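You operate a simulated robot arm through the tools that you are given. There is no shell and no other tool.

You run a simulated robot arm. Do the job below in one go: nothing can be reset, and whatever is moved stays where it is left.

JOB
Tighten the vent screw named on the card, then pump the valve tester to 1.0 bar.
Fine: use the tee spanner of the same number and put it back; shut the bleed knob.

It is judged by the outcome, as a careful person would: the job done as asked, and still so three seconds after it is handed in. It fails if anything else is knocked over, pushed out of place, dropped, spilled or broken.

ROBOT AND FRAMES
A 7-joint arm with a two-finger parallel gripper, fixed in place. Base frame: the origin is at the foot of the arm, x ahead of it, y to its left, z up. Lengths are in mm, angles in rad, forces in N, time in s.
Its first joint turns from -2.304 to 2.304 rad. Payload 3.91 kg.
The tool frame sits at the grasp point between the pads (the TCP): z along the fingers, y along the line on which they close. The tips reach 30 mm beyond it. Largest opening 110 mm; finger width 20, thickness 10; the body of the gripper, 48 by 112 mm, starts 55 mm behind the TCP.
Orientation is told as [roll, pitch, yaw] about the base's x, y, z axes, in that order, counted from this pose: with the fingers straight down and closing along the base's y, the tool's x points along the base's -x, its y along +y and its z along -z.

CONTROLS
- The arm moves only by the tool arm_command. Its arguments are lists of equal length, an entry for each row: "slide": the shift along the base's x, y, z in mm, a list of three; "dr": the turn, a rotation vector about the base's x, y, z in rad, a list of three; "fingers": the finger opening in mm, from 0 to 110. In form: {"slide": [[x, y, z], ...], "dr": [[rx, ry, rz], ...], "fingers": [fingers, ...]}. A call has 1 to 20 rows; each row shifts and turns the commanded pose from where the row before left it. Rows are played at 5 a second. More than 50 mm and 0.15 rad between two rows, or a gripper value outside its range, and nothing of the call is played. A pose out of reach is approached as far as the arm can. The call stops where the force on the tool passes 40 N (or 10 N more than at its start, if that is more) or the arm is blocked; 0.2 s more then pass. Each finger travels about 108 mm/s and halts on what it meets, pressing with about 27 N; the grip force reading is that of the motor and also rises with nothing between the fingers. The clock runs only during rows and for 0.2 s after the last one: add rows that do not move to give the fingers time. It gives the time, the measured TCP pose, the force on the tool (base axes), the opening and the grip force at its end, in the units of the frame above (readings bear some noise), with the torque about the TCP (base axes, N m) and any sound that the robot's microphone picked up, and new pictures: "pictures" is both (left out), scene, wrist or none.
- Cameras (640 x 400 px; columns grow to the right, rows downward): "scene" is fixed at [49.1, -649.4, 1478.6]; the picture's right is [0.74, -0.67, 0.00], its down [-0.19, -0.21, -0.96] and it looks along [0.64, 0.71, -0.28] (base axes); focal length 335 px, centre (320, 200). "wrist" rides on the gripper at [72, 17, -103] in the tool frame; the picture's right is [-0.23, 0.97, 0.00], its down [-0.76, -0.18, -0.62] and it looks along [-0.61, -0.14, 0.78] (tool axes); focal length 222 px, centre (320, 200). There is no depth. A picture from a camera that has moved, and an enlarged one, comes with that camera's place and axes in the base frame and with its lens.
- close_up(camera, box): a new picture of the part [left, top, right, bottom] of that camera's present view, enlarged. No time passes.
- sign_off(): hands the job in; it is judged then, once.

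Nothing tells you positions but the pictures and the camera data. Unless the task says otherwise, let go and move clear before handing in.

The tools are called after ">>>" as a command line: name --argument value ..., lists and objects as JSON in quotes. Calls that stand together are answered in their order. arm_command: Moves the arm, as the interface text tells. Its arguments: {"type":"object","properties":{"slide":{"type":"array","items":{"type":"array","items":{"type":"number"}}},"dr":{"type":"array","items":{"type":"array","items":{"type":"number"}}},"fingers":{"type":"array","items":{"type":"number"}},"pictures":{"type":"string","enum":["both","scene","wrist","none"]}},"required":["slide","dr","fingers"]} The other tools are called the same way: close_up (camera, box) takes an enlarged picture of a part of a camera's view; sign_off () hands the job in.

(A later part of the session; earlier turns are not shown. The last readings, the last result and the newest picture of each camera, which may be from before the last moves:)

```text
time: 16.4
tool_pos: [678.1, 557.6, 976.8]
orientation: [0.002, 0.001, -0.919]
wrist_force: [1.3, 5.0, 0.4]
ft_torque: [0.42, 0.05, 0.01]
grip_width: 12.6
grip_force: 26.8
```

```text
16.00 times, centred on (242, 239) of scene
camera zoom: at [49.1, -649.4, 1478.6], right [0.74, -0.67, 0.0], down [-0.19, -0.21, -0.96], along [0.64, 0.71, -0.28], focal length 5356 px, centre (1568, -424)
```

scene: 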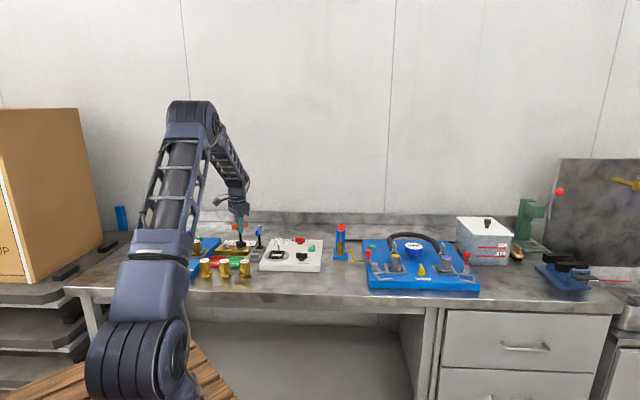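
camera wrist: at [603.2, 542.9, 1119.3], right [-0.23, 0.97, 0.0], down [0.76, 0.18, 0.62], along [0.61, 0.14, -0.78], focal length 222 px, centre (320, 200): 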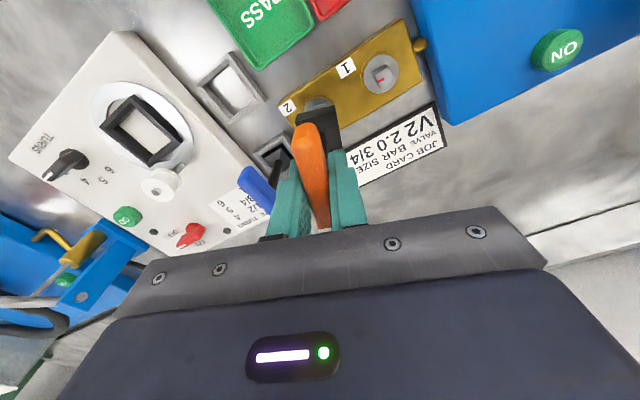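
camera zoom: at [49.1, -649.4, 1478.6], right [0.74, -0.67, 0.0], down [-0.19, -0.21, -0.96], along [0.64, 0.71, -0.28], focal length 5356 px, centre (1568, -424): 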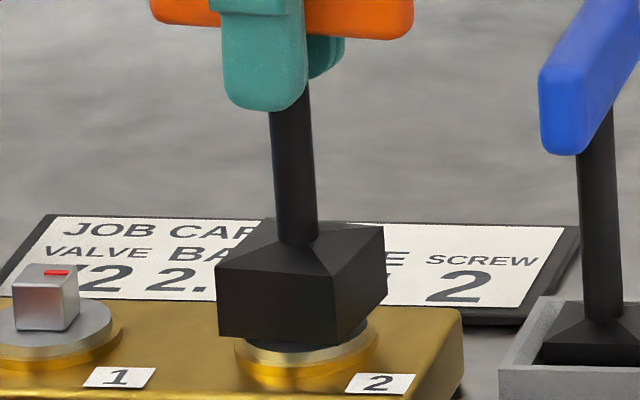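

The side force is again small, about 5 N in y, so I'll trim it and keep turning clockwise.

>>> arm_command --slide '[[0, 0.5, 0], [0, 0, 0], [0, 0, 0], [0, 0, 0], [0, 0, 0], [0, 0, 0]]' --dr '[[0, 0, -0.1], [0, 0, -0.1], [0, 0, -0.1], [0, 0, -0.1], [0, 0, -0.1], [0, 0, 0]]' --fingers '[0, 0, 0, 0, 0, 0]' --pictures "scene"

>>> close_up --camera "scene" --box '[234, 229, 250, 249]'

```text
time: 17.8
tool_pos: [678.3, 558.5, 975.6]
orientation: [0.002, 0.001, -1.42]
wrist_force: [0.7, 4.4, 2.2]
ft_torque: [0.32, -0.02, 0.98]
grip_width: 22.2
grip_force: 27.4
```

scene: 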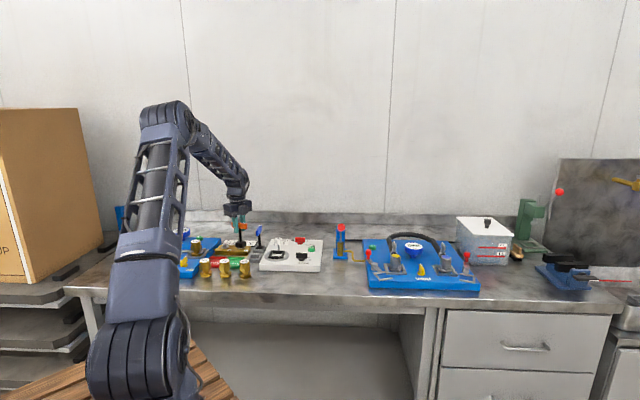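

```text
16.00 times, centred on (242, 239) of scene
camera zoom: at [49.1, -649.4, 1478.6], right [0.74, -0.67, 0.0], down [-0.19, -0.21, -0.96], along [0.64, 0.71, -0.28], focal length 5356 px, centre (1568, -424)
```

zoom: 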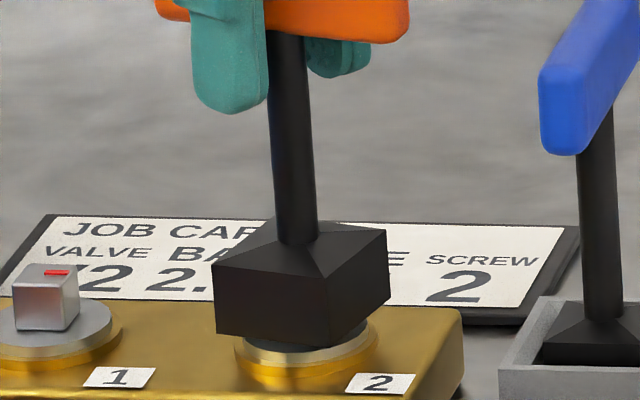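

The screw has come up against its stop. The torque is about 1 N·m, the socket no longer turns with the gripper, and the fingers were pried open on the handle. I'll turn back to realign with the handle and check the spanner's angle.

>>> arm_command --slide '[[0, 0, 0], [0, 0, 0], [0, 0, 0], [0, 0, 0], [0, 0, 0]]' --dr '[[0, 0, 0.12], [0, 0, 0.12], [0, 0, 0.12], [0, 0, 0.09], [0, 0, 0]]' --fingers '[0, 0, 0, 0, 0]' --pictures "none"

>>> close_up --camera "scene" --box '[234, 224, 252, 249]'

>>> close_up --camera "wrist" --box '[220, 60, 420, 220]'

```text
time: 19.0
tool_pos: [677.3, 557.9, 975.9]
orientation: [0.001, -0.001, -0.969]
wrist_force: [4.1, -0.6, -2.0]
ft_torque: [-0.04, -0.35, 0.02]
grip_width: 12.8
grip_force: 27.4
```

```text
16.00 times, centred on (243, 236) of scene
camera zoom: at [49.1, -649.4, 1478.6], right [0.74, -0.67, 0.0], down [-0.19, -0.21, -0.96], along [0.64, 0.71, -0.28], focal length 5356 px, centre (1552, -384)
```

zoom: 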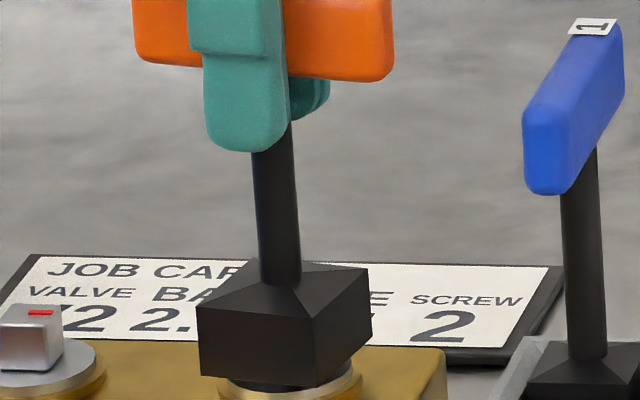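

```text
2.50 times, centred on (320, 140) of wrist
camera zoom: at [649.7, 628.3, 1080.1], right [0.93, 0.36, 0.0], down [0.29, -0.73, 0.62], along [0.23, -0.58, -0.78], focal length 555 px, centre (320, 350)
```

zoom: 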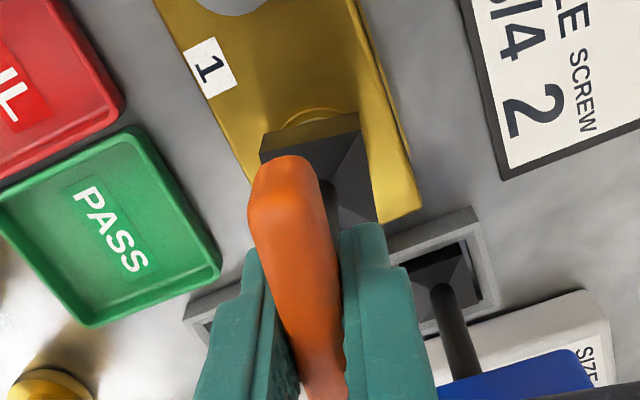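

The handle is lined up with the gripper again at about -0.96. I'll press clockwise once more against the stop, to confirm it is tight and not just stiff.

>>> arm_command --slide '[[0, 0, 0], [0, 0, 0], [0, 0, 0]]' --dr '[[0, 0, -0.1], [0, 0, -0.1], [0, 0, 0]]' --fingers '[0, 0, 0]' --pictures "none"

>>> close_up --camera "scene" --box '[234, 224, 252, 249]'

```text
time: 19.8
tool_pos: [677.9, 559.4, 975.9]
orientation: [0.002, -0.002, -1.169]
wrist_force: [2.8, 3.9, -0.1]
ft_torque: [0.26, -0.2, 0.72]
grip_width: 16.0
grip_force: 26.8
```

```text
16.00 times, centred on (243, 236) of scene
camera zoom: at [49.1, -649.4, 1478.6], right [0.74, -0.67, 0.0], down [-0.19, -0.21, -0.96], along [0.64, 0.71, -0.28], focal length 5356 px, centre (1552, -384)
```

zoom: 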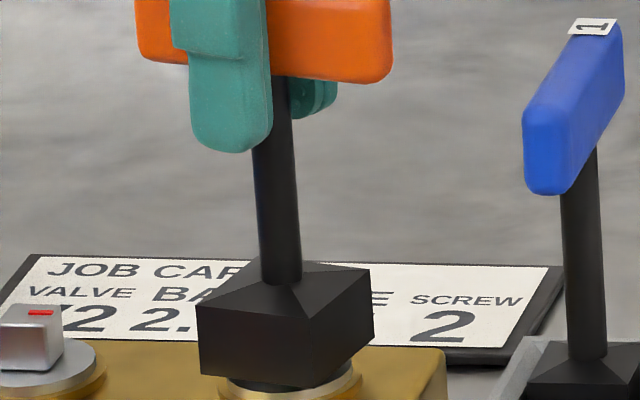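

It's firmly at its stop, with the torque rising at once and the socket not moving. I'll unwind to line up with the handle and lift the spanner off to look at the screw.

>>> arm_command --slide '[[0, 0, 0], [0, 0, 0], [0, 0, 0], [0, 0, 8], [0, 0, 10], [0, 0, 20], [0, 0, 0]]' --dr '[[0, 0, 0.1], [0, 0, 0.08], [0, 0, 0], [0, 0, 0], [0, 0, 0], [0, 0, 0], [0, 0, 0]]' --fingers '[0, 0, 0, 0, 0, 0, 0]' --pictures "scene"

>>> close_up --camera "scene" --box '[230, 226, 252, 252]'

>>> close_up --camera "wrist" --box '[220, 40, 420, 200]'

```text
time: 21.4
tool_pos: [675.7, 559.5, 1013.3]
orientation: [0.001, -0.002, -0.989]
wrist_force: [-0.1, 0.9, -1.9]
ft_torque: [-0.01, -0.02, -0.02]
grip_width: 12.8
grip_force: 27.1
```

scene: 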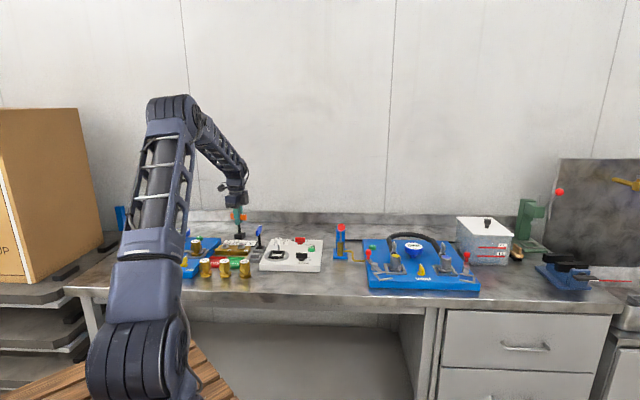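

```text
15.38 times, centred on (241, 239) of scene
camera zoom: at [49.1, -649.4, 1478.6], right [0.74, -0.67, 0.0], down [-0.19, -0.21, -0.96], along [0.64, 0.71, -0.28], focal length 5150 px, centre (1535, -400)
```

zoom: 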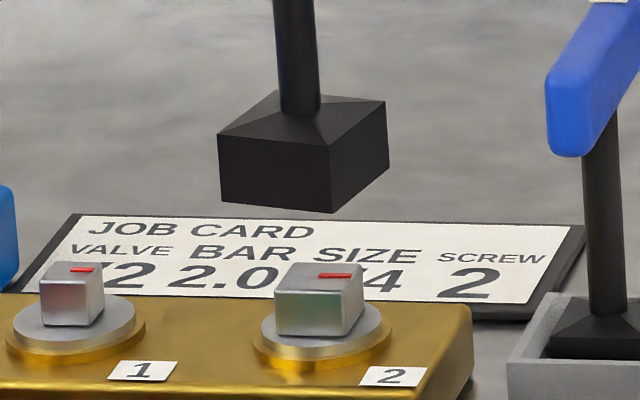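

```text
2.50 times, centred on (320, 120) of wrist
camera zoom: at [650.1, 629.5, 1118.5], right [0.94, 0.34, 0.0], down [0.27, -0.73, 0.62], along [0.21, -0.59, -0.78], focal length 555 px, centre (320, 400)
```

zoom: 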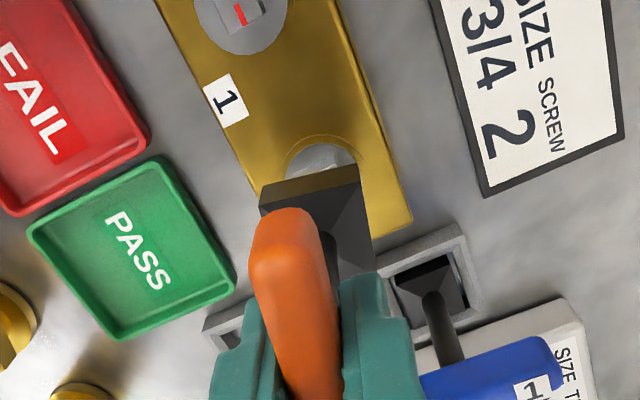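

Screw 2's mark now points the same way as screw 1's, and the head is square to the block. I take it as tight. Next I carry the spanner back over its holder, turning back to the original yaw of 0.76.

>>> arm_command --slide '[[0, 0, 4], [0.4, -8, 0], [0.5, -8, 0], [0.5, -8, 0], [0.4, -8, 0], [0.5, -8, 0], [0.4, -8, 0], [0.5, -8, 0], [0.4, -8, 0], [0.5, -8, 0], [0.4, -8, 0], [0.5, -8, 0], [0.4, -8.8, 0], [0, 0, 0]]' --dr '[[0, 0, 0.13], [0, 0, 0.135], [0, 0, 0.135], [0, 0, 0.135], [0, 0, 0.135], [0, 0, 0.135], [0, 0, 0.135], [0, 0, 0.135], [0, 0, 0.135], [0, 0, 0.135], [0, 0, 0.135], [0, 0, 0.135], [0, 0, 0.135], [0, 0, 0]]' --fingers '[0, 0, 0, 0, 0, 0, 0, 0, 0, 0, 0, 0, 0, 0]'

>>> close_up --camera "scene" --box '[236, 220, 266, 260]'

>>> close_up --camera "wrist" --box '[280, 60, 360, 140]'

```text
time: 24.4
tool_pos: [683.4, 463.1, 1017.9]
orientation: [0.0, -0.001, 0.76]
wrist_force: [-0.4, -0.7, -2.4]
ft_torque: [0.0, 0.03, -0.02]
grip_width: 12.8
grip_force: 28.1
camera wrist: at [618.0, 424.5, 1122.2], right [-0.51, 0.86, 0.0], down [0.67, 0.4, 0.62], along [0.54, 0.32, -0.78], focal length 222 px, centre (320, 200)
```

scene: 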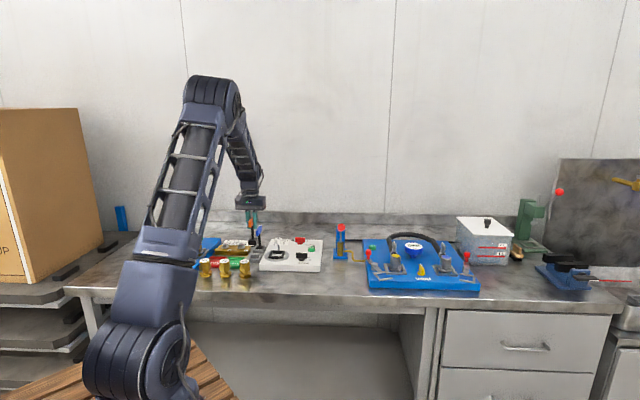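
wrist: 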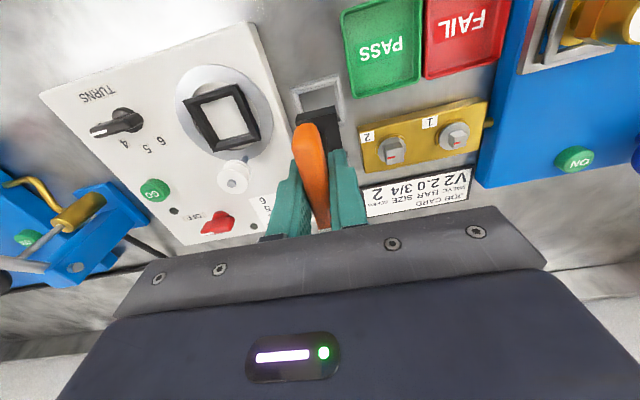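

```text
10.00 times, centred on (251, 240) of scene
camera zoom: at [49.1, -649.4, 1478.6], right [0.74, -0.67, 0.0], down [-0.19, -0.21, -0.96], along [0.64, 0.71, -0.28], focal length 3347 px, centre (1010, -200)
```

zoom: 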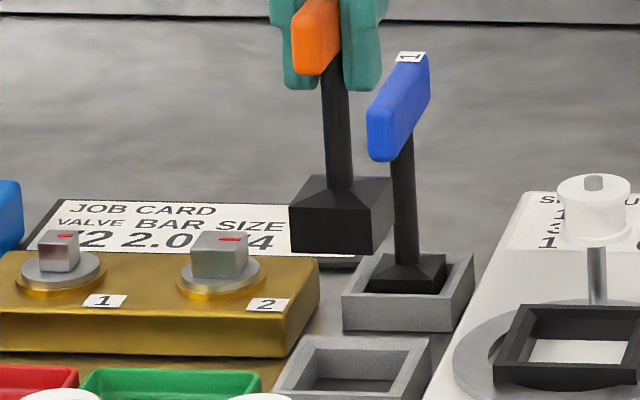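

```text
5.00 times, centred on (320, 100) of wrist
camera zoom: at [618.0, 424.5, 1122.2], right [-0.51, 0.86, 0.0], down [0.67, 0.4, 0.62], along [0.54, 0.32, -0.78], focal length 1111 px, centre (320, 700)
```

zoom: 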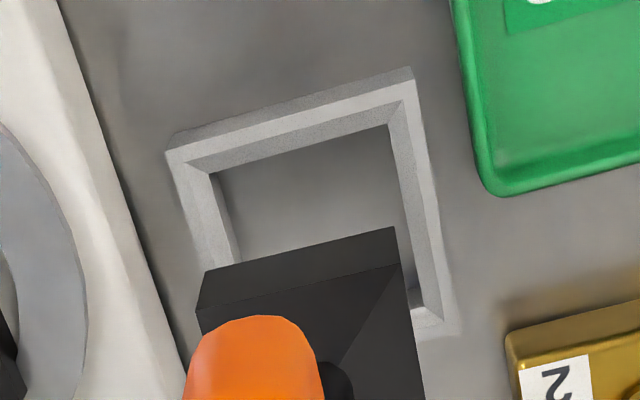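

The view matches the one when I first lifted the spanner, so it hangs right over its holder. Now I lower it back in.

>>> arm_command --slide '[[0, 0, -20], [0, 0, -20], [0, 0, -12], [0, 0, -8], [0, 0, -6], [0, 0, -4], [0, 0, -2.4], [0, 0, 0]]' --dr '[[0, 0, 0], [0, 0, 0], [0, 0, 0], [0, 0, 0], [0, 0, 0], [0, 0, 0], [0, 0, 0], [0, 0, 0]]' --fingers '[0, 0, 0, 0, 0, 0, 0, 0]' --pictures "none"

>>> close_up --camera "scene" --box '[236, 220, 266, 260]'

>>> close_up --camera "wrist" --box '[230, 60, 410, 220]'

```text
time: 26.2
tool_pos: [683.6, 461.7, 947.1]
orientation: [0.001, 0.0, 0.76]
wrist_force: [-0.1, 0.3, -2.9]
ft_torque: [0.03, -0.02, -0.02]
grip_width: 12.9
grip_force: 27.0
```

```text
10.00 times, centred on (251, 240) of scene
camera zoom: at [49.1, -649.4, 1478.6], right [0.74, -0.67, 0.0], down [-0.19, -0.21, -0.96], along [0.64, 0.71, -0.28], focal length 3347 px, centre (1010, -200)
```

zoom: 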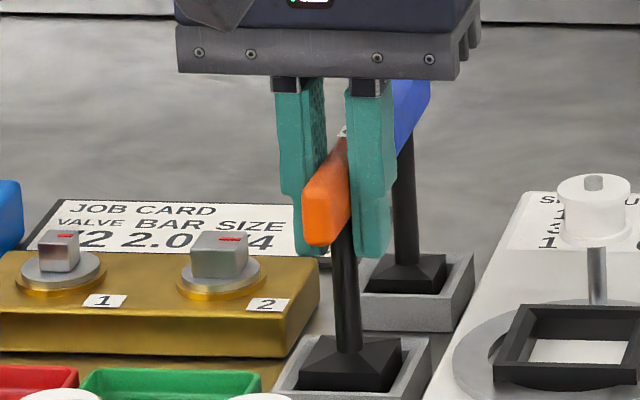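

```text
2.50 times, centred on (320, 140) of wrist
camera zoom: at [617.8, 424.8, 1050.2], right [-0.51, 0.86, 0.0], down [0.67, 0.4, 0.62], along [0.54, 0.32, -0.78], focal length 555 px, centre (320, 350)
```

zoom: 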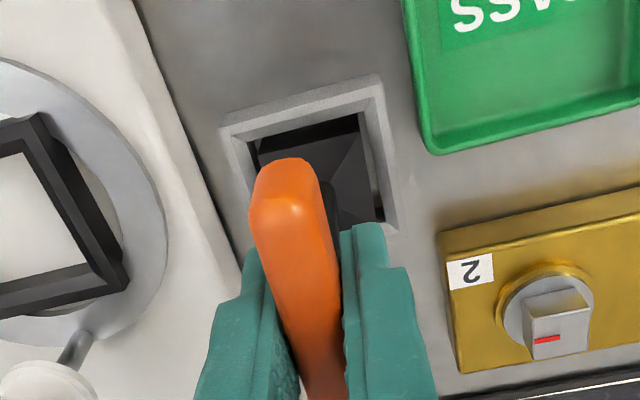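

The spanner is inside its holder, but its weight is still on the arm. I'll lower it a little more until it rests.

>>> arm_command --slide '[[0, 0, -0.5], [0, 0, -0.5], [0, 0, 0]]' --dr '[[0, 0, 0], [0, 0, 0], [0, 0, 0]]' --fingers '[0, 0, 0]' --pictures "none"

```text
time: 27.0
tool_pos: [683.0, 463.3, 943.6]
orientation: [-0.003, 0.001, 0.76]
wrist_force: [0.9, 0.1, -2.0]
ft_torque: [0.02, 0.0, 0.01]
grip_width: 12.8
grip_force: 27.1
```

It isn't resting fully yet, so I'll lower it slightly more.

>>> arm_command --slide '[[0, 0, -0.6], [0, 0, -0.6], [0, 0, 0]]' --dr '[[0, 0, 0], [0, 0, 0], [0, 0, 0]]' --fingers '[0, 0, 0]' --pictures "none"

```text
time: 27.8
tool_pos: [684.0, 462.1, 945.1]
orientation: [0.0, -0.001, 0.758]
wrist_force: [-2.2, -5.8, 14.2]
ft_torque: [-0.47, 0.43, 0.08]
grip_width: 12.7
grip_force: 27.5
```

It touched bottom with 14 N. I'll ease up slightly, open the fingers to release it, and check that it stands.

>>> arm_command --slide '[[0, 0, 0.6], [0, 0, 0], [0, 0, 0], [0, 0, 0]]' --dr '[[0, 0, 0], [0, 0, 0], [0, 0, 0], [0, 0, 0]]' --fingers '[0, 20, 40, 50]' --pictures "none"

>>> close_up --camera "scene" --box '[236, 220, 266, 260]'

>>> close_up --camera "wrist" --box '[230, 60, 410, 220]'

```text
time: 28.8
tool_pos: [684.1, 462.2, 944.7]
orientation: [0.0, 0.0, 0.761]
wrist_force: [1.0, 0.1, 0.1]
ft_torque: [-0.03, 0.0, 0.0]
grip_width: 50.0
grip_force: 0.1
```

```text
10.00 times, centred on (251, 240) of scene
camera zoom: at [49.1, -649.4, 1478.6], right [0.74, -0.67, 0.0], down [-0.19, -0.21, -0.96], along [0.64, 0.71, -0.28], focal length 3347 px, centre (1010, -200)
```

zoom: 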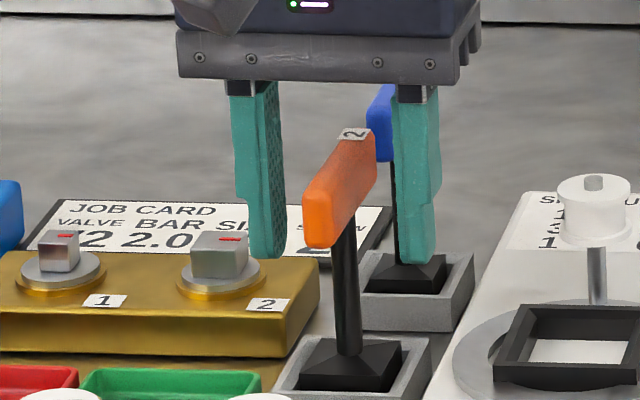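

```text
2.50 times, centred on (320, 140) of wrist
camera zoom: at [618.1, 425.3, 1048.0], right [-0.51, 0.86, 0.0], down [0.67, 0.4, 0.62], along [0.54, 0.32, -0.78], focal length 555 px, centre (320, 350)
```

zoom: 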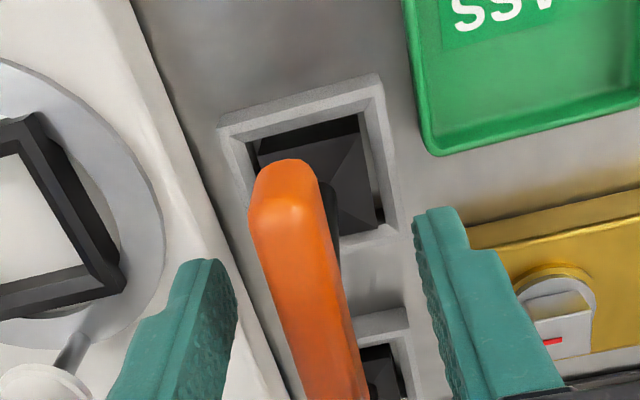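

Spanner 2 stands back in its holder, released. I'll rise straight up and move over the blue tester to look at the bleed knob and pump.

>>> arm_command --slide '[[0, 0, 20], [0, 0, 40], [0, 0, 48], [0, 0, 48], [0, 0, 48], [-34, 30, 0], [-34, 30, 0], [-34, 30, 0], [-34, 30, 0], [-34, 30, 0], [-33, 28, 0], [0, 0, 0]]' --dr '[[0, 0, 0], [0, 0, 0], [0, 0, 0], [0, 0, 0], [0, 0, 0], [0, 0, 0], [0, 0, 0], [0, 0, 0], [0, 0, 0], [0, 0, 0], [0, 0, 0], [0, 0, 0]]' --fingers '[50, 50, 50, 50, 50, 50, 50, 50, 50, 50, 50, 50]'

>>> close_up --camera "wrist" --box '[200, 0, 520, 200]'

```text
time: 31.4
tool_pos: [481.0, 639.1, 1146.1]
orientation: [0.0, 0.0, 0.758]
wrist_force: [0.1, -0.8, 0.1]
ft_torque: [0.01, 0.02, 0.01]
grip_width: 50.4
grip_force: 0.1
camera wrist: at [415.1, 601.7, 1250.2], right [-0.51, 0.86, 0.0], down [0.67, 0.4, 0.62], along [0.54, 0.32, -0.78], focal length 222 px, centre (320, 200)
```

scene: 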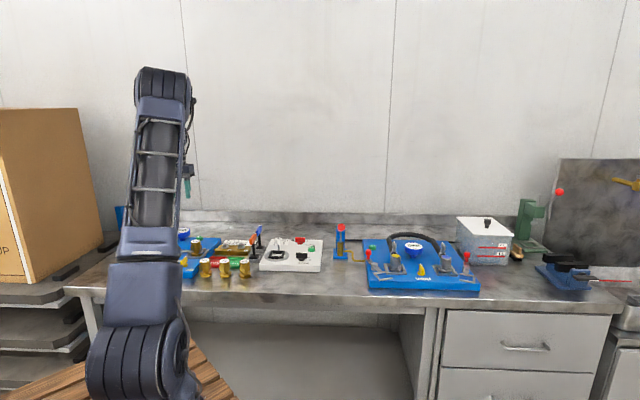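
wrist: 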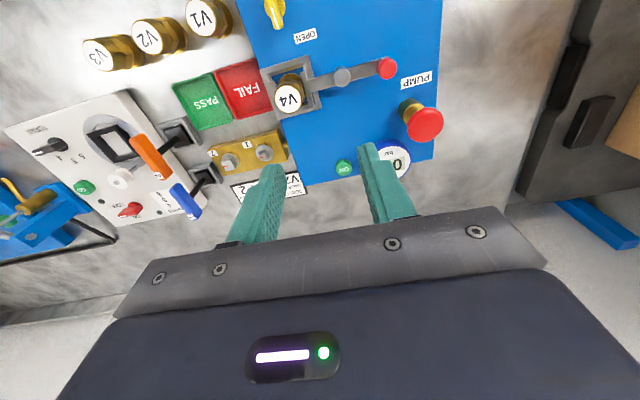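

```text
2.00 times, centred on (360, 100) of wrist
camera zoom: at [415.1, 601.7, 1250.2], right [-0.51, 0.86, 0.0], down [0.67, 0.4, 0.62], along [0.54, 0.32, -0.78], focal length 444 px, centre (240, 400)
```

zoom: 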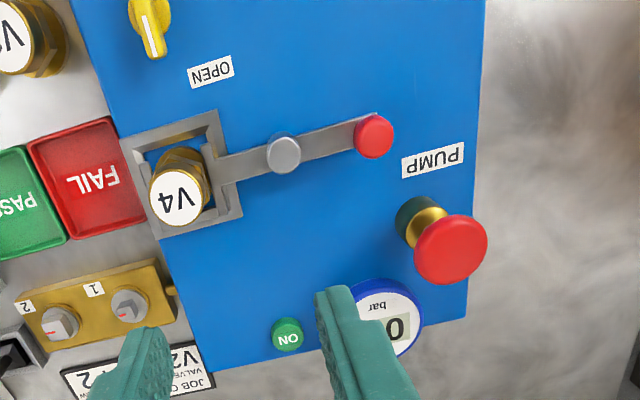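

I can now see the tester layout: V4 clamped with its lever, the bleed knob near (433, 547), the pump with its red head near (435, 775), and the gauge. I'll move over the bleed knob to read its position.

>>> arm_command --slide '[[-14, -31, -15], [-14, -31, -15], [-13, -32, -16], [0, 0, 0]]' --dr '[[0, 0, 0], [0, 0, 0], [0, 0, 0], [0, 0, 0]]' --fingers '[60, 60, 60, 60]'

>>> close_up --camera "wrist" --box '[230, 40, 430, 180]'

>>> close_up --camera "scene" --box '[140, 210, 240, 290]'

```text
time: 32.4
tool_pos: [439.5, 546.1, 1101.7]
orientation: [0.001, 0.0, 0.759]
wrist_force: [0.3, -0.6, 0.1]
ft_torque: [-0.03, -0.01, 0.01]
grip_width: 60.1
grip_force: 0.1
camera wrist: at [374.1, 509.6, 1205.0], right [-0.51, 0.86, 0.0], down [0.67, 0.4, 0.62], along [0.54, 0.32, -0.78], focal length 222 px, centre (320, 200)
```

scene: 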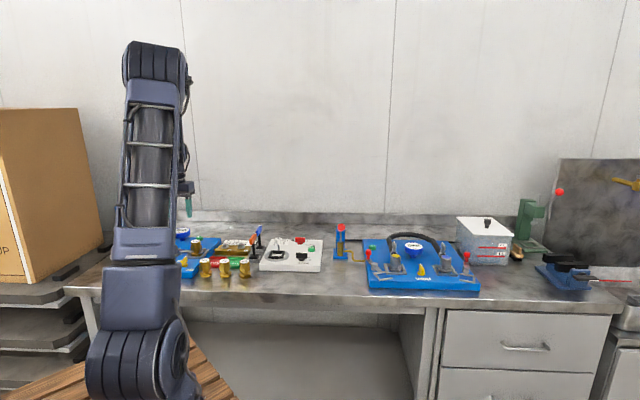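
wrist: 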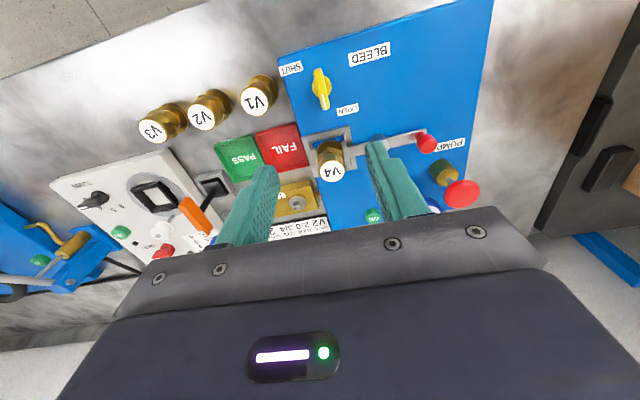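

```text
2.86 times, centred on (330, 110) of wrist
camera zoom: at [374.1, 509.6, 1205.0], right [-0.51, 0.86, 0.0], down [0.67, 0.4, 0.62], along [0.54, 0.32, -0.78], focal length 635 px, centre (291, 457)
```

zoom: 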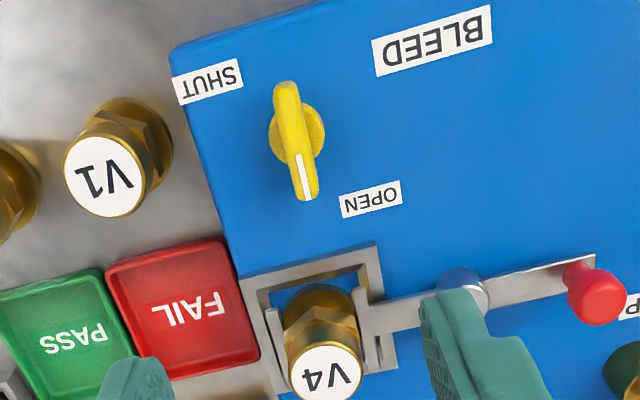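

```text
5.00 times, centred on (190, 250) of scene
camera zoom: at [49.1, -649.4, 1478.6], right [0.74, -0.67, 0.0], down [-0.19, -0.21, -0.96], along [0.64, 0.71, -0.28], focal length 1674 px, centre (970, -50)
```

zoom: 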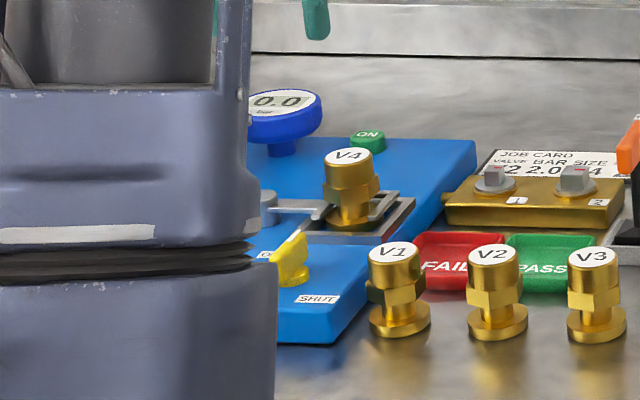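

The bleed knob at about (430, 546) has its pointer in line with OPEN. SHUT lies a quarter turn clockwise, and the wing is along yaw ≈0.76, which matches my gripper. I'll centre over it and come down partway.

>>> arm_command --slide '[[-9.3, 0.2, -30], [0, 0, -40], [0, 0, -40], [0, 0, -30], [0, 0, 0]]' --dr '[[0, 0, 0], [0, 0, 0], [0, 0, 0], [0, 0, 0], [0, 0, 0]]' --fingers '[44, 44, 44, 44, 44]' --pictures "wrist"

>>> close_up --camera "wrist" --box '[240, 80, 400, 200]'

>>> close_up --camera "scene" --box '[150, 215, 220, 285]'

```text
time: 33.6
tool_pos: [429.6, 546.1, 962.2]
orientation: [0.0, 0.001, 0.759]
wrist_force: [-0.1, -1.1, 0.6]
ft_torque: [0.01, -0.02, 0.03]
grip_width: 44.0
grip_force: 0.1
camera wrist: at [363.6, 508.5, 1065.8], right [-0.51, 0.86, 0.0], down [0.67, 0.4, 0.62], along [0.54, 0.32, -0.78], focal length 222 px, centre (320, 200)
```

wrist: 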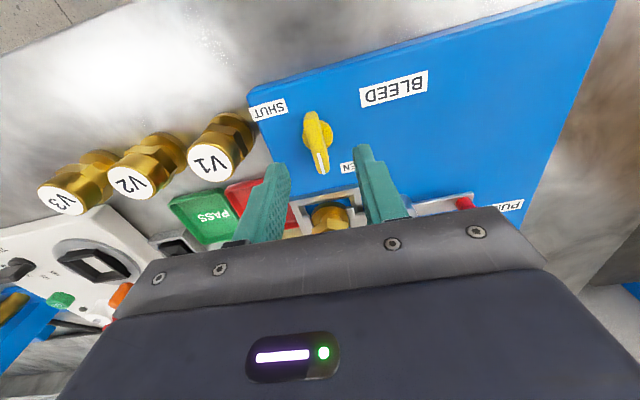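

```text
3.33 times, centred on (320, 140) of wrist
camera zoom: at [363.6, 508.5, 1065.8], right [-0.51, 0.86, 0.0], down [0.67, 0.4, 0.62], along [0.54, 0.32, -0.78], focal length 740 px, centre (320, 400)
```

zoom: 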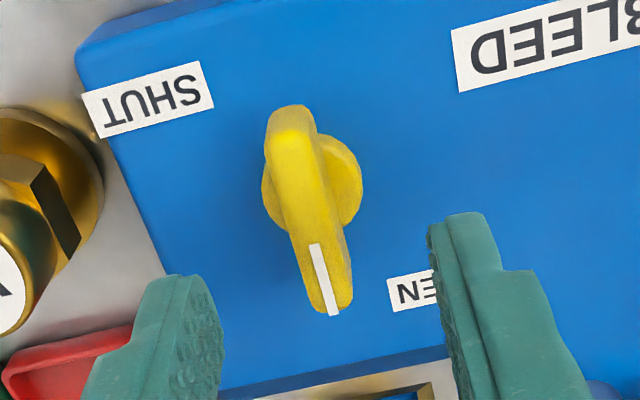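

```text
5.71 times, centred on (185, 250) of scene
camera zoom: at [49.1, -649.4, 1478.6], right [0.74, -0.67, 0.0], down [-0.19, -0.21, -0.96], along [0.64, 0.71, -0.28], focal length 1913 px, centre (1091, -86)
```

zoom: 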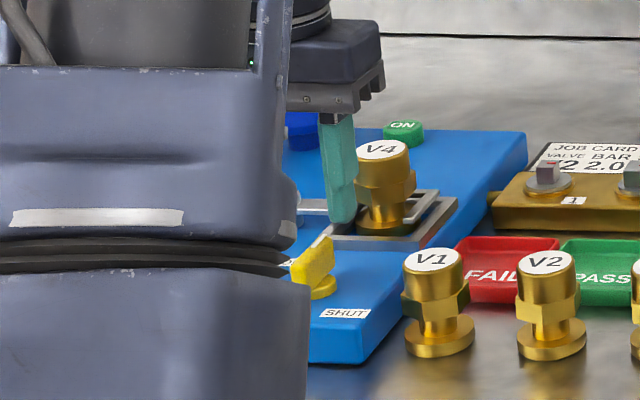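

The knob's wing is nearly centred between the fingers. I'll shift about 1.5 mm, come down so the fingertips straddle the wing, and check.

>>> arm_command --slide '[[0.8, -1.4, -15], [0, 0, -15], [0, 0, -12], [0, 0, 0]]' --dr '[[0, 0, 0], [0, 0, 0], [0, 0, 0], [0, 0, 0]]' --fingers '[44, 44, 44, 44]' --pictures "wrist"

>>> close_up --camera "wrist" --box '[240, 80, 400, 200]'

>>> close_up --camera "scene" --box '[180, 235, 210, 265]'

```text
time: 34.6
tool_pos: [431.6, 544.6, 919.8]
orientation: [0.0, 0.0, 0.759]
wrist_force: [0.3, -0.7, 0.1]
ft_torque: [0.0, -0.02, 0.0]
grip_width: 44.1
grip_force: 0.0
camera wrist: at [365.2, 507.5, 1023.4], right [-0.51, 0.86, 0.0], down [0.67, 0.4, 0.62], along [0.54, 0.32, -0.78], focal length 222 px, centre (320, 200)
```

wrist: 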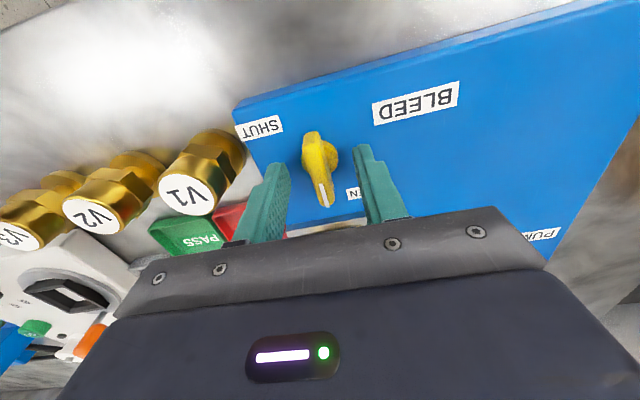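

```text
3.33 times, centred on (320, 140) of wrist
camera zoom: at [365.2, 507.5, 1023.4], right [-0.51, 0.86, 0.0], down [0.67, 0.4, 0.62], along [0.54, 0.32, -0.78], focal length 740 px, centre (320, 400)
```

zoom: 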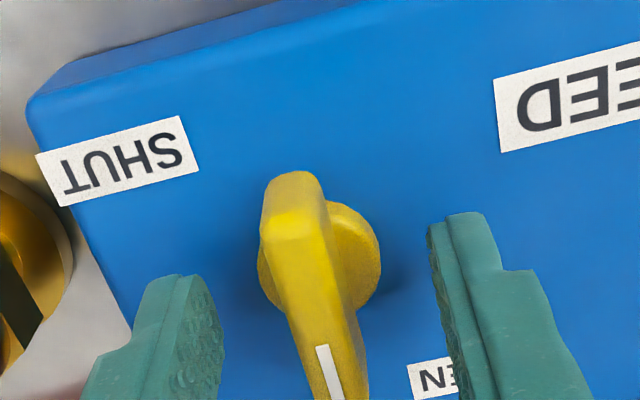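

```text
13.33 times, centred on (195, 250) of scene
camera zoom: at [49.1, -649.4, 1478.6], right [0.74, -0.67, 0.0], down [-0.19, -0.21, -0.96], along [0.64, 0.71, -0.28], focal length 4463 px, centre (1987, -467)
```

zoom: 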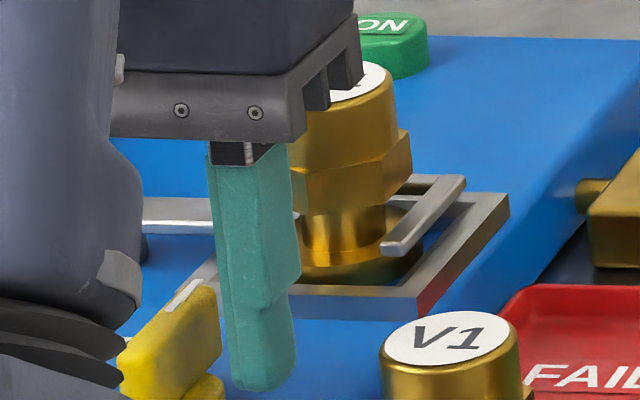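

The fingers straddle the knob's wing, so I'll close on it.

>>> arm_command --slide '[[0, 0, 0], [0, 0, 0], [0, 0, 0], [0, 0, 0]]' --dr '[[0, 0, 0], [0, 0, 0], [0, 0, 0], [0, 0, 0]]' --fingers '[30, 15, 0, 0]' --pictures "none"

>>> close_up --camera "wrist" --box '[240, 80, 400, 200]'

```text
time: 35.6
tool_pos: [430.2, 544.2, 920.2]
orientation: [0.0, -0.001, 0.758]
wrist_force: [2.5, -5.4, -0.4]
ft_torque: [-0.12, 0.01, 0.01]
grip_width: 11.2
grip_force: 45.0
```

```text
3.33 times, centred on (320, 140) of wrist
camera zoom: at [365.3, 507.2, 1023.6], right [-0.51, 0.86, 0.0], down [0.67, 0.4, 0.62], along [0.54, 0.31, -0.78], focal length 740 px, centre (320, 400)
```

zoom: 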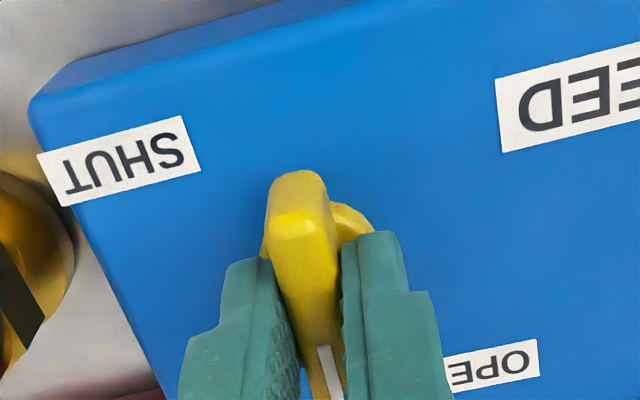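

The knob is gripped at 11 mm. I'll turn it clockwise towards SHUT and watch forces.

>>> arm_command --slide '[[0.4, -0.7, 0], [0, 0, 0], [0, 0, 0], [0, 0, 0], [0, 0, 0], [0, 0, 0]]' --dr '[[0, 0, -0.08], [0, 0, -0.08], [0, 0, -0.08], [0, 0, -0.08], [0, 0, -0.08], [0, 0, 0]]' --fingers '[0, 0, 0, 0, 0, 0]' --pictures "none"

>>> close_up --camera "wrist" --box '[240, 80, 400, 200]'

```text
time: 37.0
tool_pos: [430.4, 543.6, 919.3]
orientation: [0.001, 0.002, 0.359]
wrist_force: [-5.2, -1.5, -12.2]
ft_torque: [-0.28, 0.97, -0.02]
grip_width: 10.9
grip_force: 45.2
```

```text
3.33 times, centred on (320, 140) of wrist
camera zoom: at [355.8, 535.4, 1023.7], right [-0.13, 0.99, 0.0], down [0.78, 0.1, 0.62], along [0.62, 0.08, -0.78], focal length 740 px, centre (320, 400)
```

zoom: 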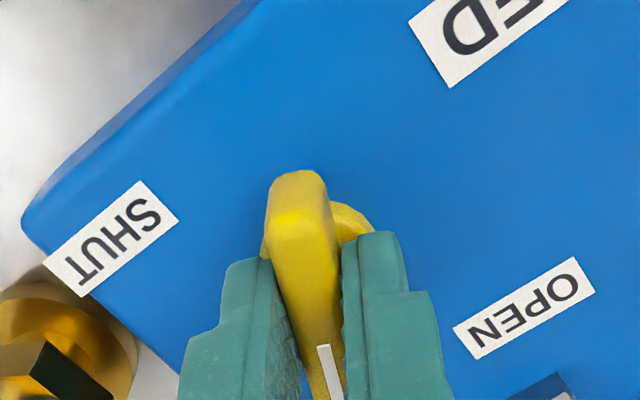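

The knob turns with the gripper. I'll relieve the small side load and continue.

>>> arm_command --slide '[[-0.6, -0.1, -0.5], [0, 0, 0], [0, 0, 0], [0, 0, 0], [0, 0, 0], [0, 0, 0]]' --dr '[[0, 0, -0.08], [0, 0, -0.08], [0, 0, -0.08], [0, 0, -0.08], [0, 0, -0.08], [0, 0, 0]]' --fingers '[0, 0, 0, 0, 0, 0]' --pictures "none"

>>> close_up --camera "wrist" --box '[240, 80, 400, 200]'

```text
time: 38.4
tool_pos: [430.6, 544.3, 920.5]
orientation: [0.0, 0.001, -0.041]
wrist_force: [-1.5, 5.5, -5.3]
ft_torque: [-0.03, -0.03, -0.02]
grip_width: 10.9
grip_force: 45.4
```

```text
3.33 times, centred on (320, 140) of wrist
camera zoom: at [357.7, 564.9, 1023.6], right [0.27, 0.96, 0.0], down [0.75, -0.21, 0.62], along [0.6, -0.17, -0.78], focal length 740 px, centre (320, 400)
```

zoom: 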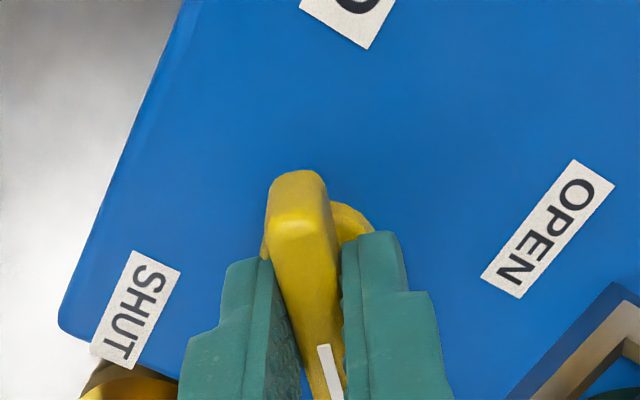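

Still turning freely at yaw -0.04. I'll continue to the SHUT end.

>>> arm_command --slide '[[-0.1, 0.4, -0.2], [0, 0, 0], [0, 0, 0], [0, 0, 0], [0, 0, 0], [0, 0, 0]]' --dr '[[0, 0, -0.08], [0, 0, -0.08], [0, 0, -0.08], [0, 0, -0.08], [0, 0, -0.08], [0, 0, 0]]' --fingers '[0, 0, 0, 0, 0, 0]' --pictures "none"

>>> close_up --camera "wrist" --box '[240, 80, 400, 200]'

```text
time: 39.8
tool_pos: [430.6, 543.6, 919.0]
orientation: [0.0, 0.001, -0.44]
wrist_force: [6.3, 15.2, -7.1]
ft_torque: [0.43, 0.37, 0.01]
grip_width: 10.9
grip_force: 44.7
```

```text
3.33 times, centred on (320, 140) of wrist
camera zoom: at [371.1, 591.3, 1023.6], right [0.62, 0.78, 0.0], down [0.61, -0.49, 0.62], along [0.49, -0.39, -0.78], focal length 740 px, centre (320, 400)
```

zoom: 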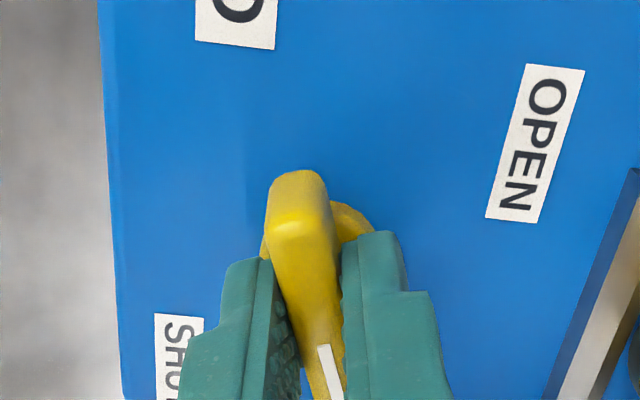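

The side load has built to about 15 N in y, so I'll shift to relieve it and keep turning in smaller steps.

>>> arm_command --slide '[[0.4, 1.0, -0.2], [0, 0, 0], [0, 0, 0], [0, 0, 0], [0, 0, 0]]' --dr '[[0, 0, 0], [0, 0, -0.08], [0, 0, -0.08], [0, 0, -0.08], [0, 0, 0]]' --fingers '[0, 0, 0, 0, 0]' --pictures "none"

>>> close_up --camera "wrist" --box '[240, 80, 400, 200]'

```text
time: 41.0
tool_pos: [430.9, 545.1, 919.4]
orientation: [0.0, 0.0, -0.681]
wrist_force: [4.5, 2.9, 11.8]
ft_torque: [-0.33, -0.39, 0.0]
grip_width: 10.9
grip_force: 45.1
```

```text
3.33 times, centred on (320, 140) of wrist
camera zoom: at [383.8, 604.0, 1023.7], right [0.79, 0.61, 0.0], down [0.48, -0.62, 0.62], along [0.38, -0.49, -0.78], focal length 740 px, centre (320, 400)
```

zoom: 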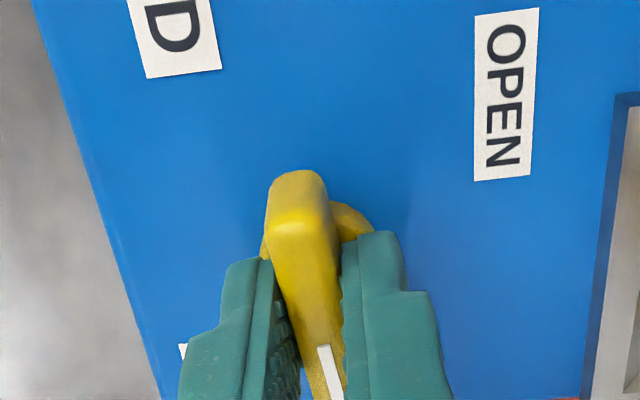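

It turns without any stop yet at -0.68. I'll continue in small steps.

>>> arm_command --slide '[[0.3, 0.2, 0.4], [0, 0, 0], [0, 0, 0], [0, 0, 0]]' --dr '[[0, 0, -0.05], [0, 0, -0.05], [0, 0, -0.05], [0, 0, 0]]' --fingers '[0, 0, 0, 0]' --pictures "none"

>>> close_up --camera "wrist" --box '[240, 80, 400, 200]'

```text
time: 42.0
tool_pos: [432.0, 544.0, 920.1]
orientation: [-0.003, 0.001, -0.827]
wrist_force: [-1.6, -7.2, 4.4]
ft_torque: [-0.57, -0.51, 1.07]
grip_width: 11.4
grip_force: 44.9
```

```text
3.33 times, centred on (320, 140) of wrist
camera zoom: at [393.1, 610.4, 1023.5], right [0.87, 0.49, 0.0], down [0.38, -0.68, 0.62], along [0.31, -0.54, -0.78], focal length 740 px, centre (320, 400)
```

zoom: 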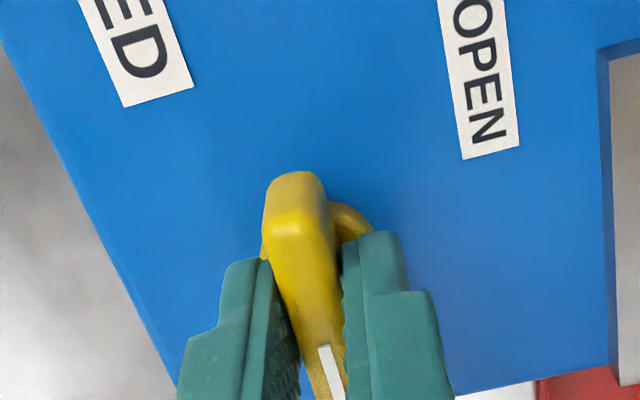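

The torque jumped to about 1 N·m at a quarter turn, so the knob is at its SHUT stop. I'll release it and rise to look.

>>> arm_command --slide '[[0, 0, 0], [0, 0, 0], [0, 0, 0], [0, 0, 20], [0, 0, 40], [0, 0, 45], [0, 0, 45], [0, 0, 0]]' --dr '[[0, 0, 0.02], [0, 0, 0], [0, 0, 0], [0, 0, 0], [0, 0, 0], [0, 0, 0], [0, 0, 0], [0, 0, 0]]' --fingers '[20, 40, 44, 44, 44, 44, 44, 44]'

>>> close_up --camera "wrist" --box '[200, 40, 440, 200]'

>>> close_up --camera "scene" --box '[160, 215, 230, 285]'

```text
time: 43.8
tool_pos: [430.4, 542.6, 1070.9]
orientation: [0.0, -0.001, -0.81]
wrist_force: [0.3, -0.9, 0.6]
ft_torque: [-0.03, 0.01, 0.0]
grip_width: 43.8
grip_force: 0.0
camera wrist: at [391.5, 607.3, 1174.4], right [0.86, 0.51, 0.0], down [0.4, -0.67, 0.62], along [0.32, -0.54, -0.78], focal length 222 px, centre (320, 200)
```

scene: 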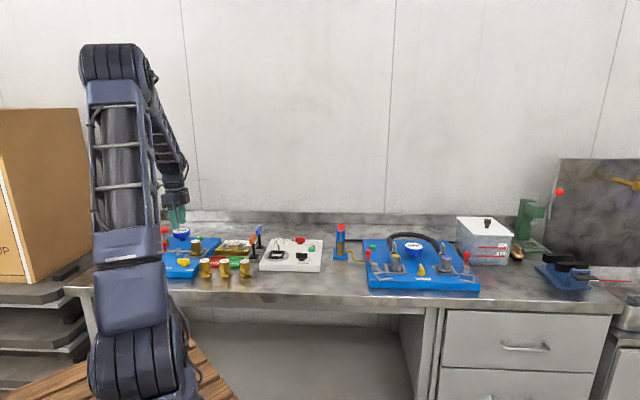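
wrist: 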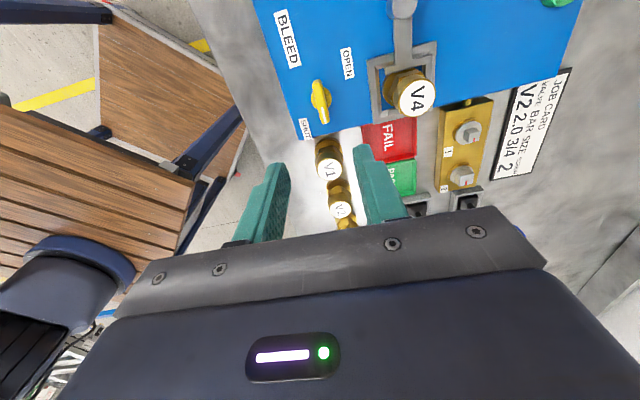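

```text
2.50 times, centred on (320, 120) of wrist
camera zoom: at [391.5, 607.3, 1174.4], right [0.86, 0.51, 0.0], down [0.4, -0.67, 0.62], along [0.32, -0.54, -0.78], focal length 555 px, centre (320, 400)
```

zoom: 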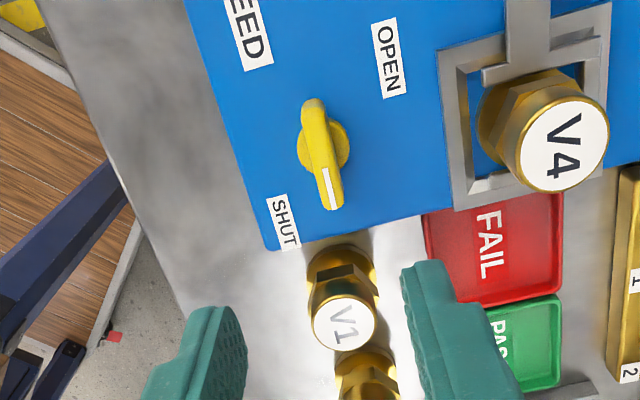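

```text
5.71 times, centred on (195, 250) of scene
camera zoom: at [49.1, -649.4, 1478.6], right [0.74, -0.67, 0.0], down [-0.19, -0.21, -0.96], along [0.64, 0.71, -0.28], focal length 1913 px, centre (1034, -86)
```

zoom: 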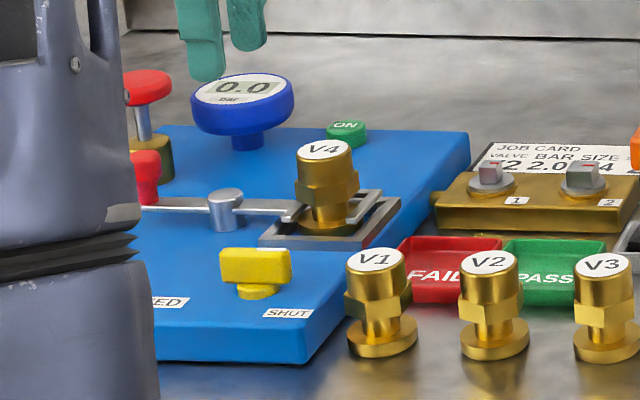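

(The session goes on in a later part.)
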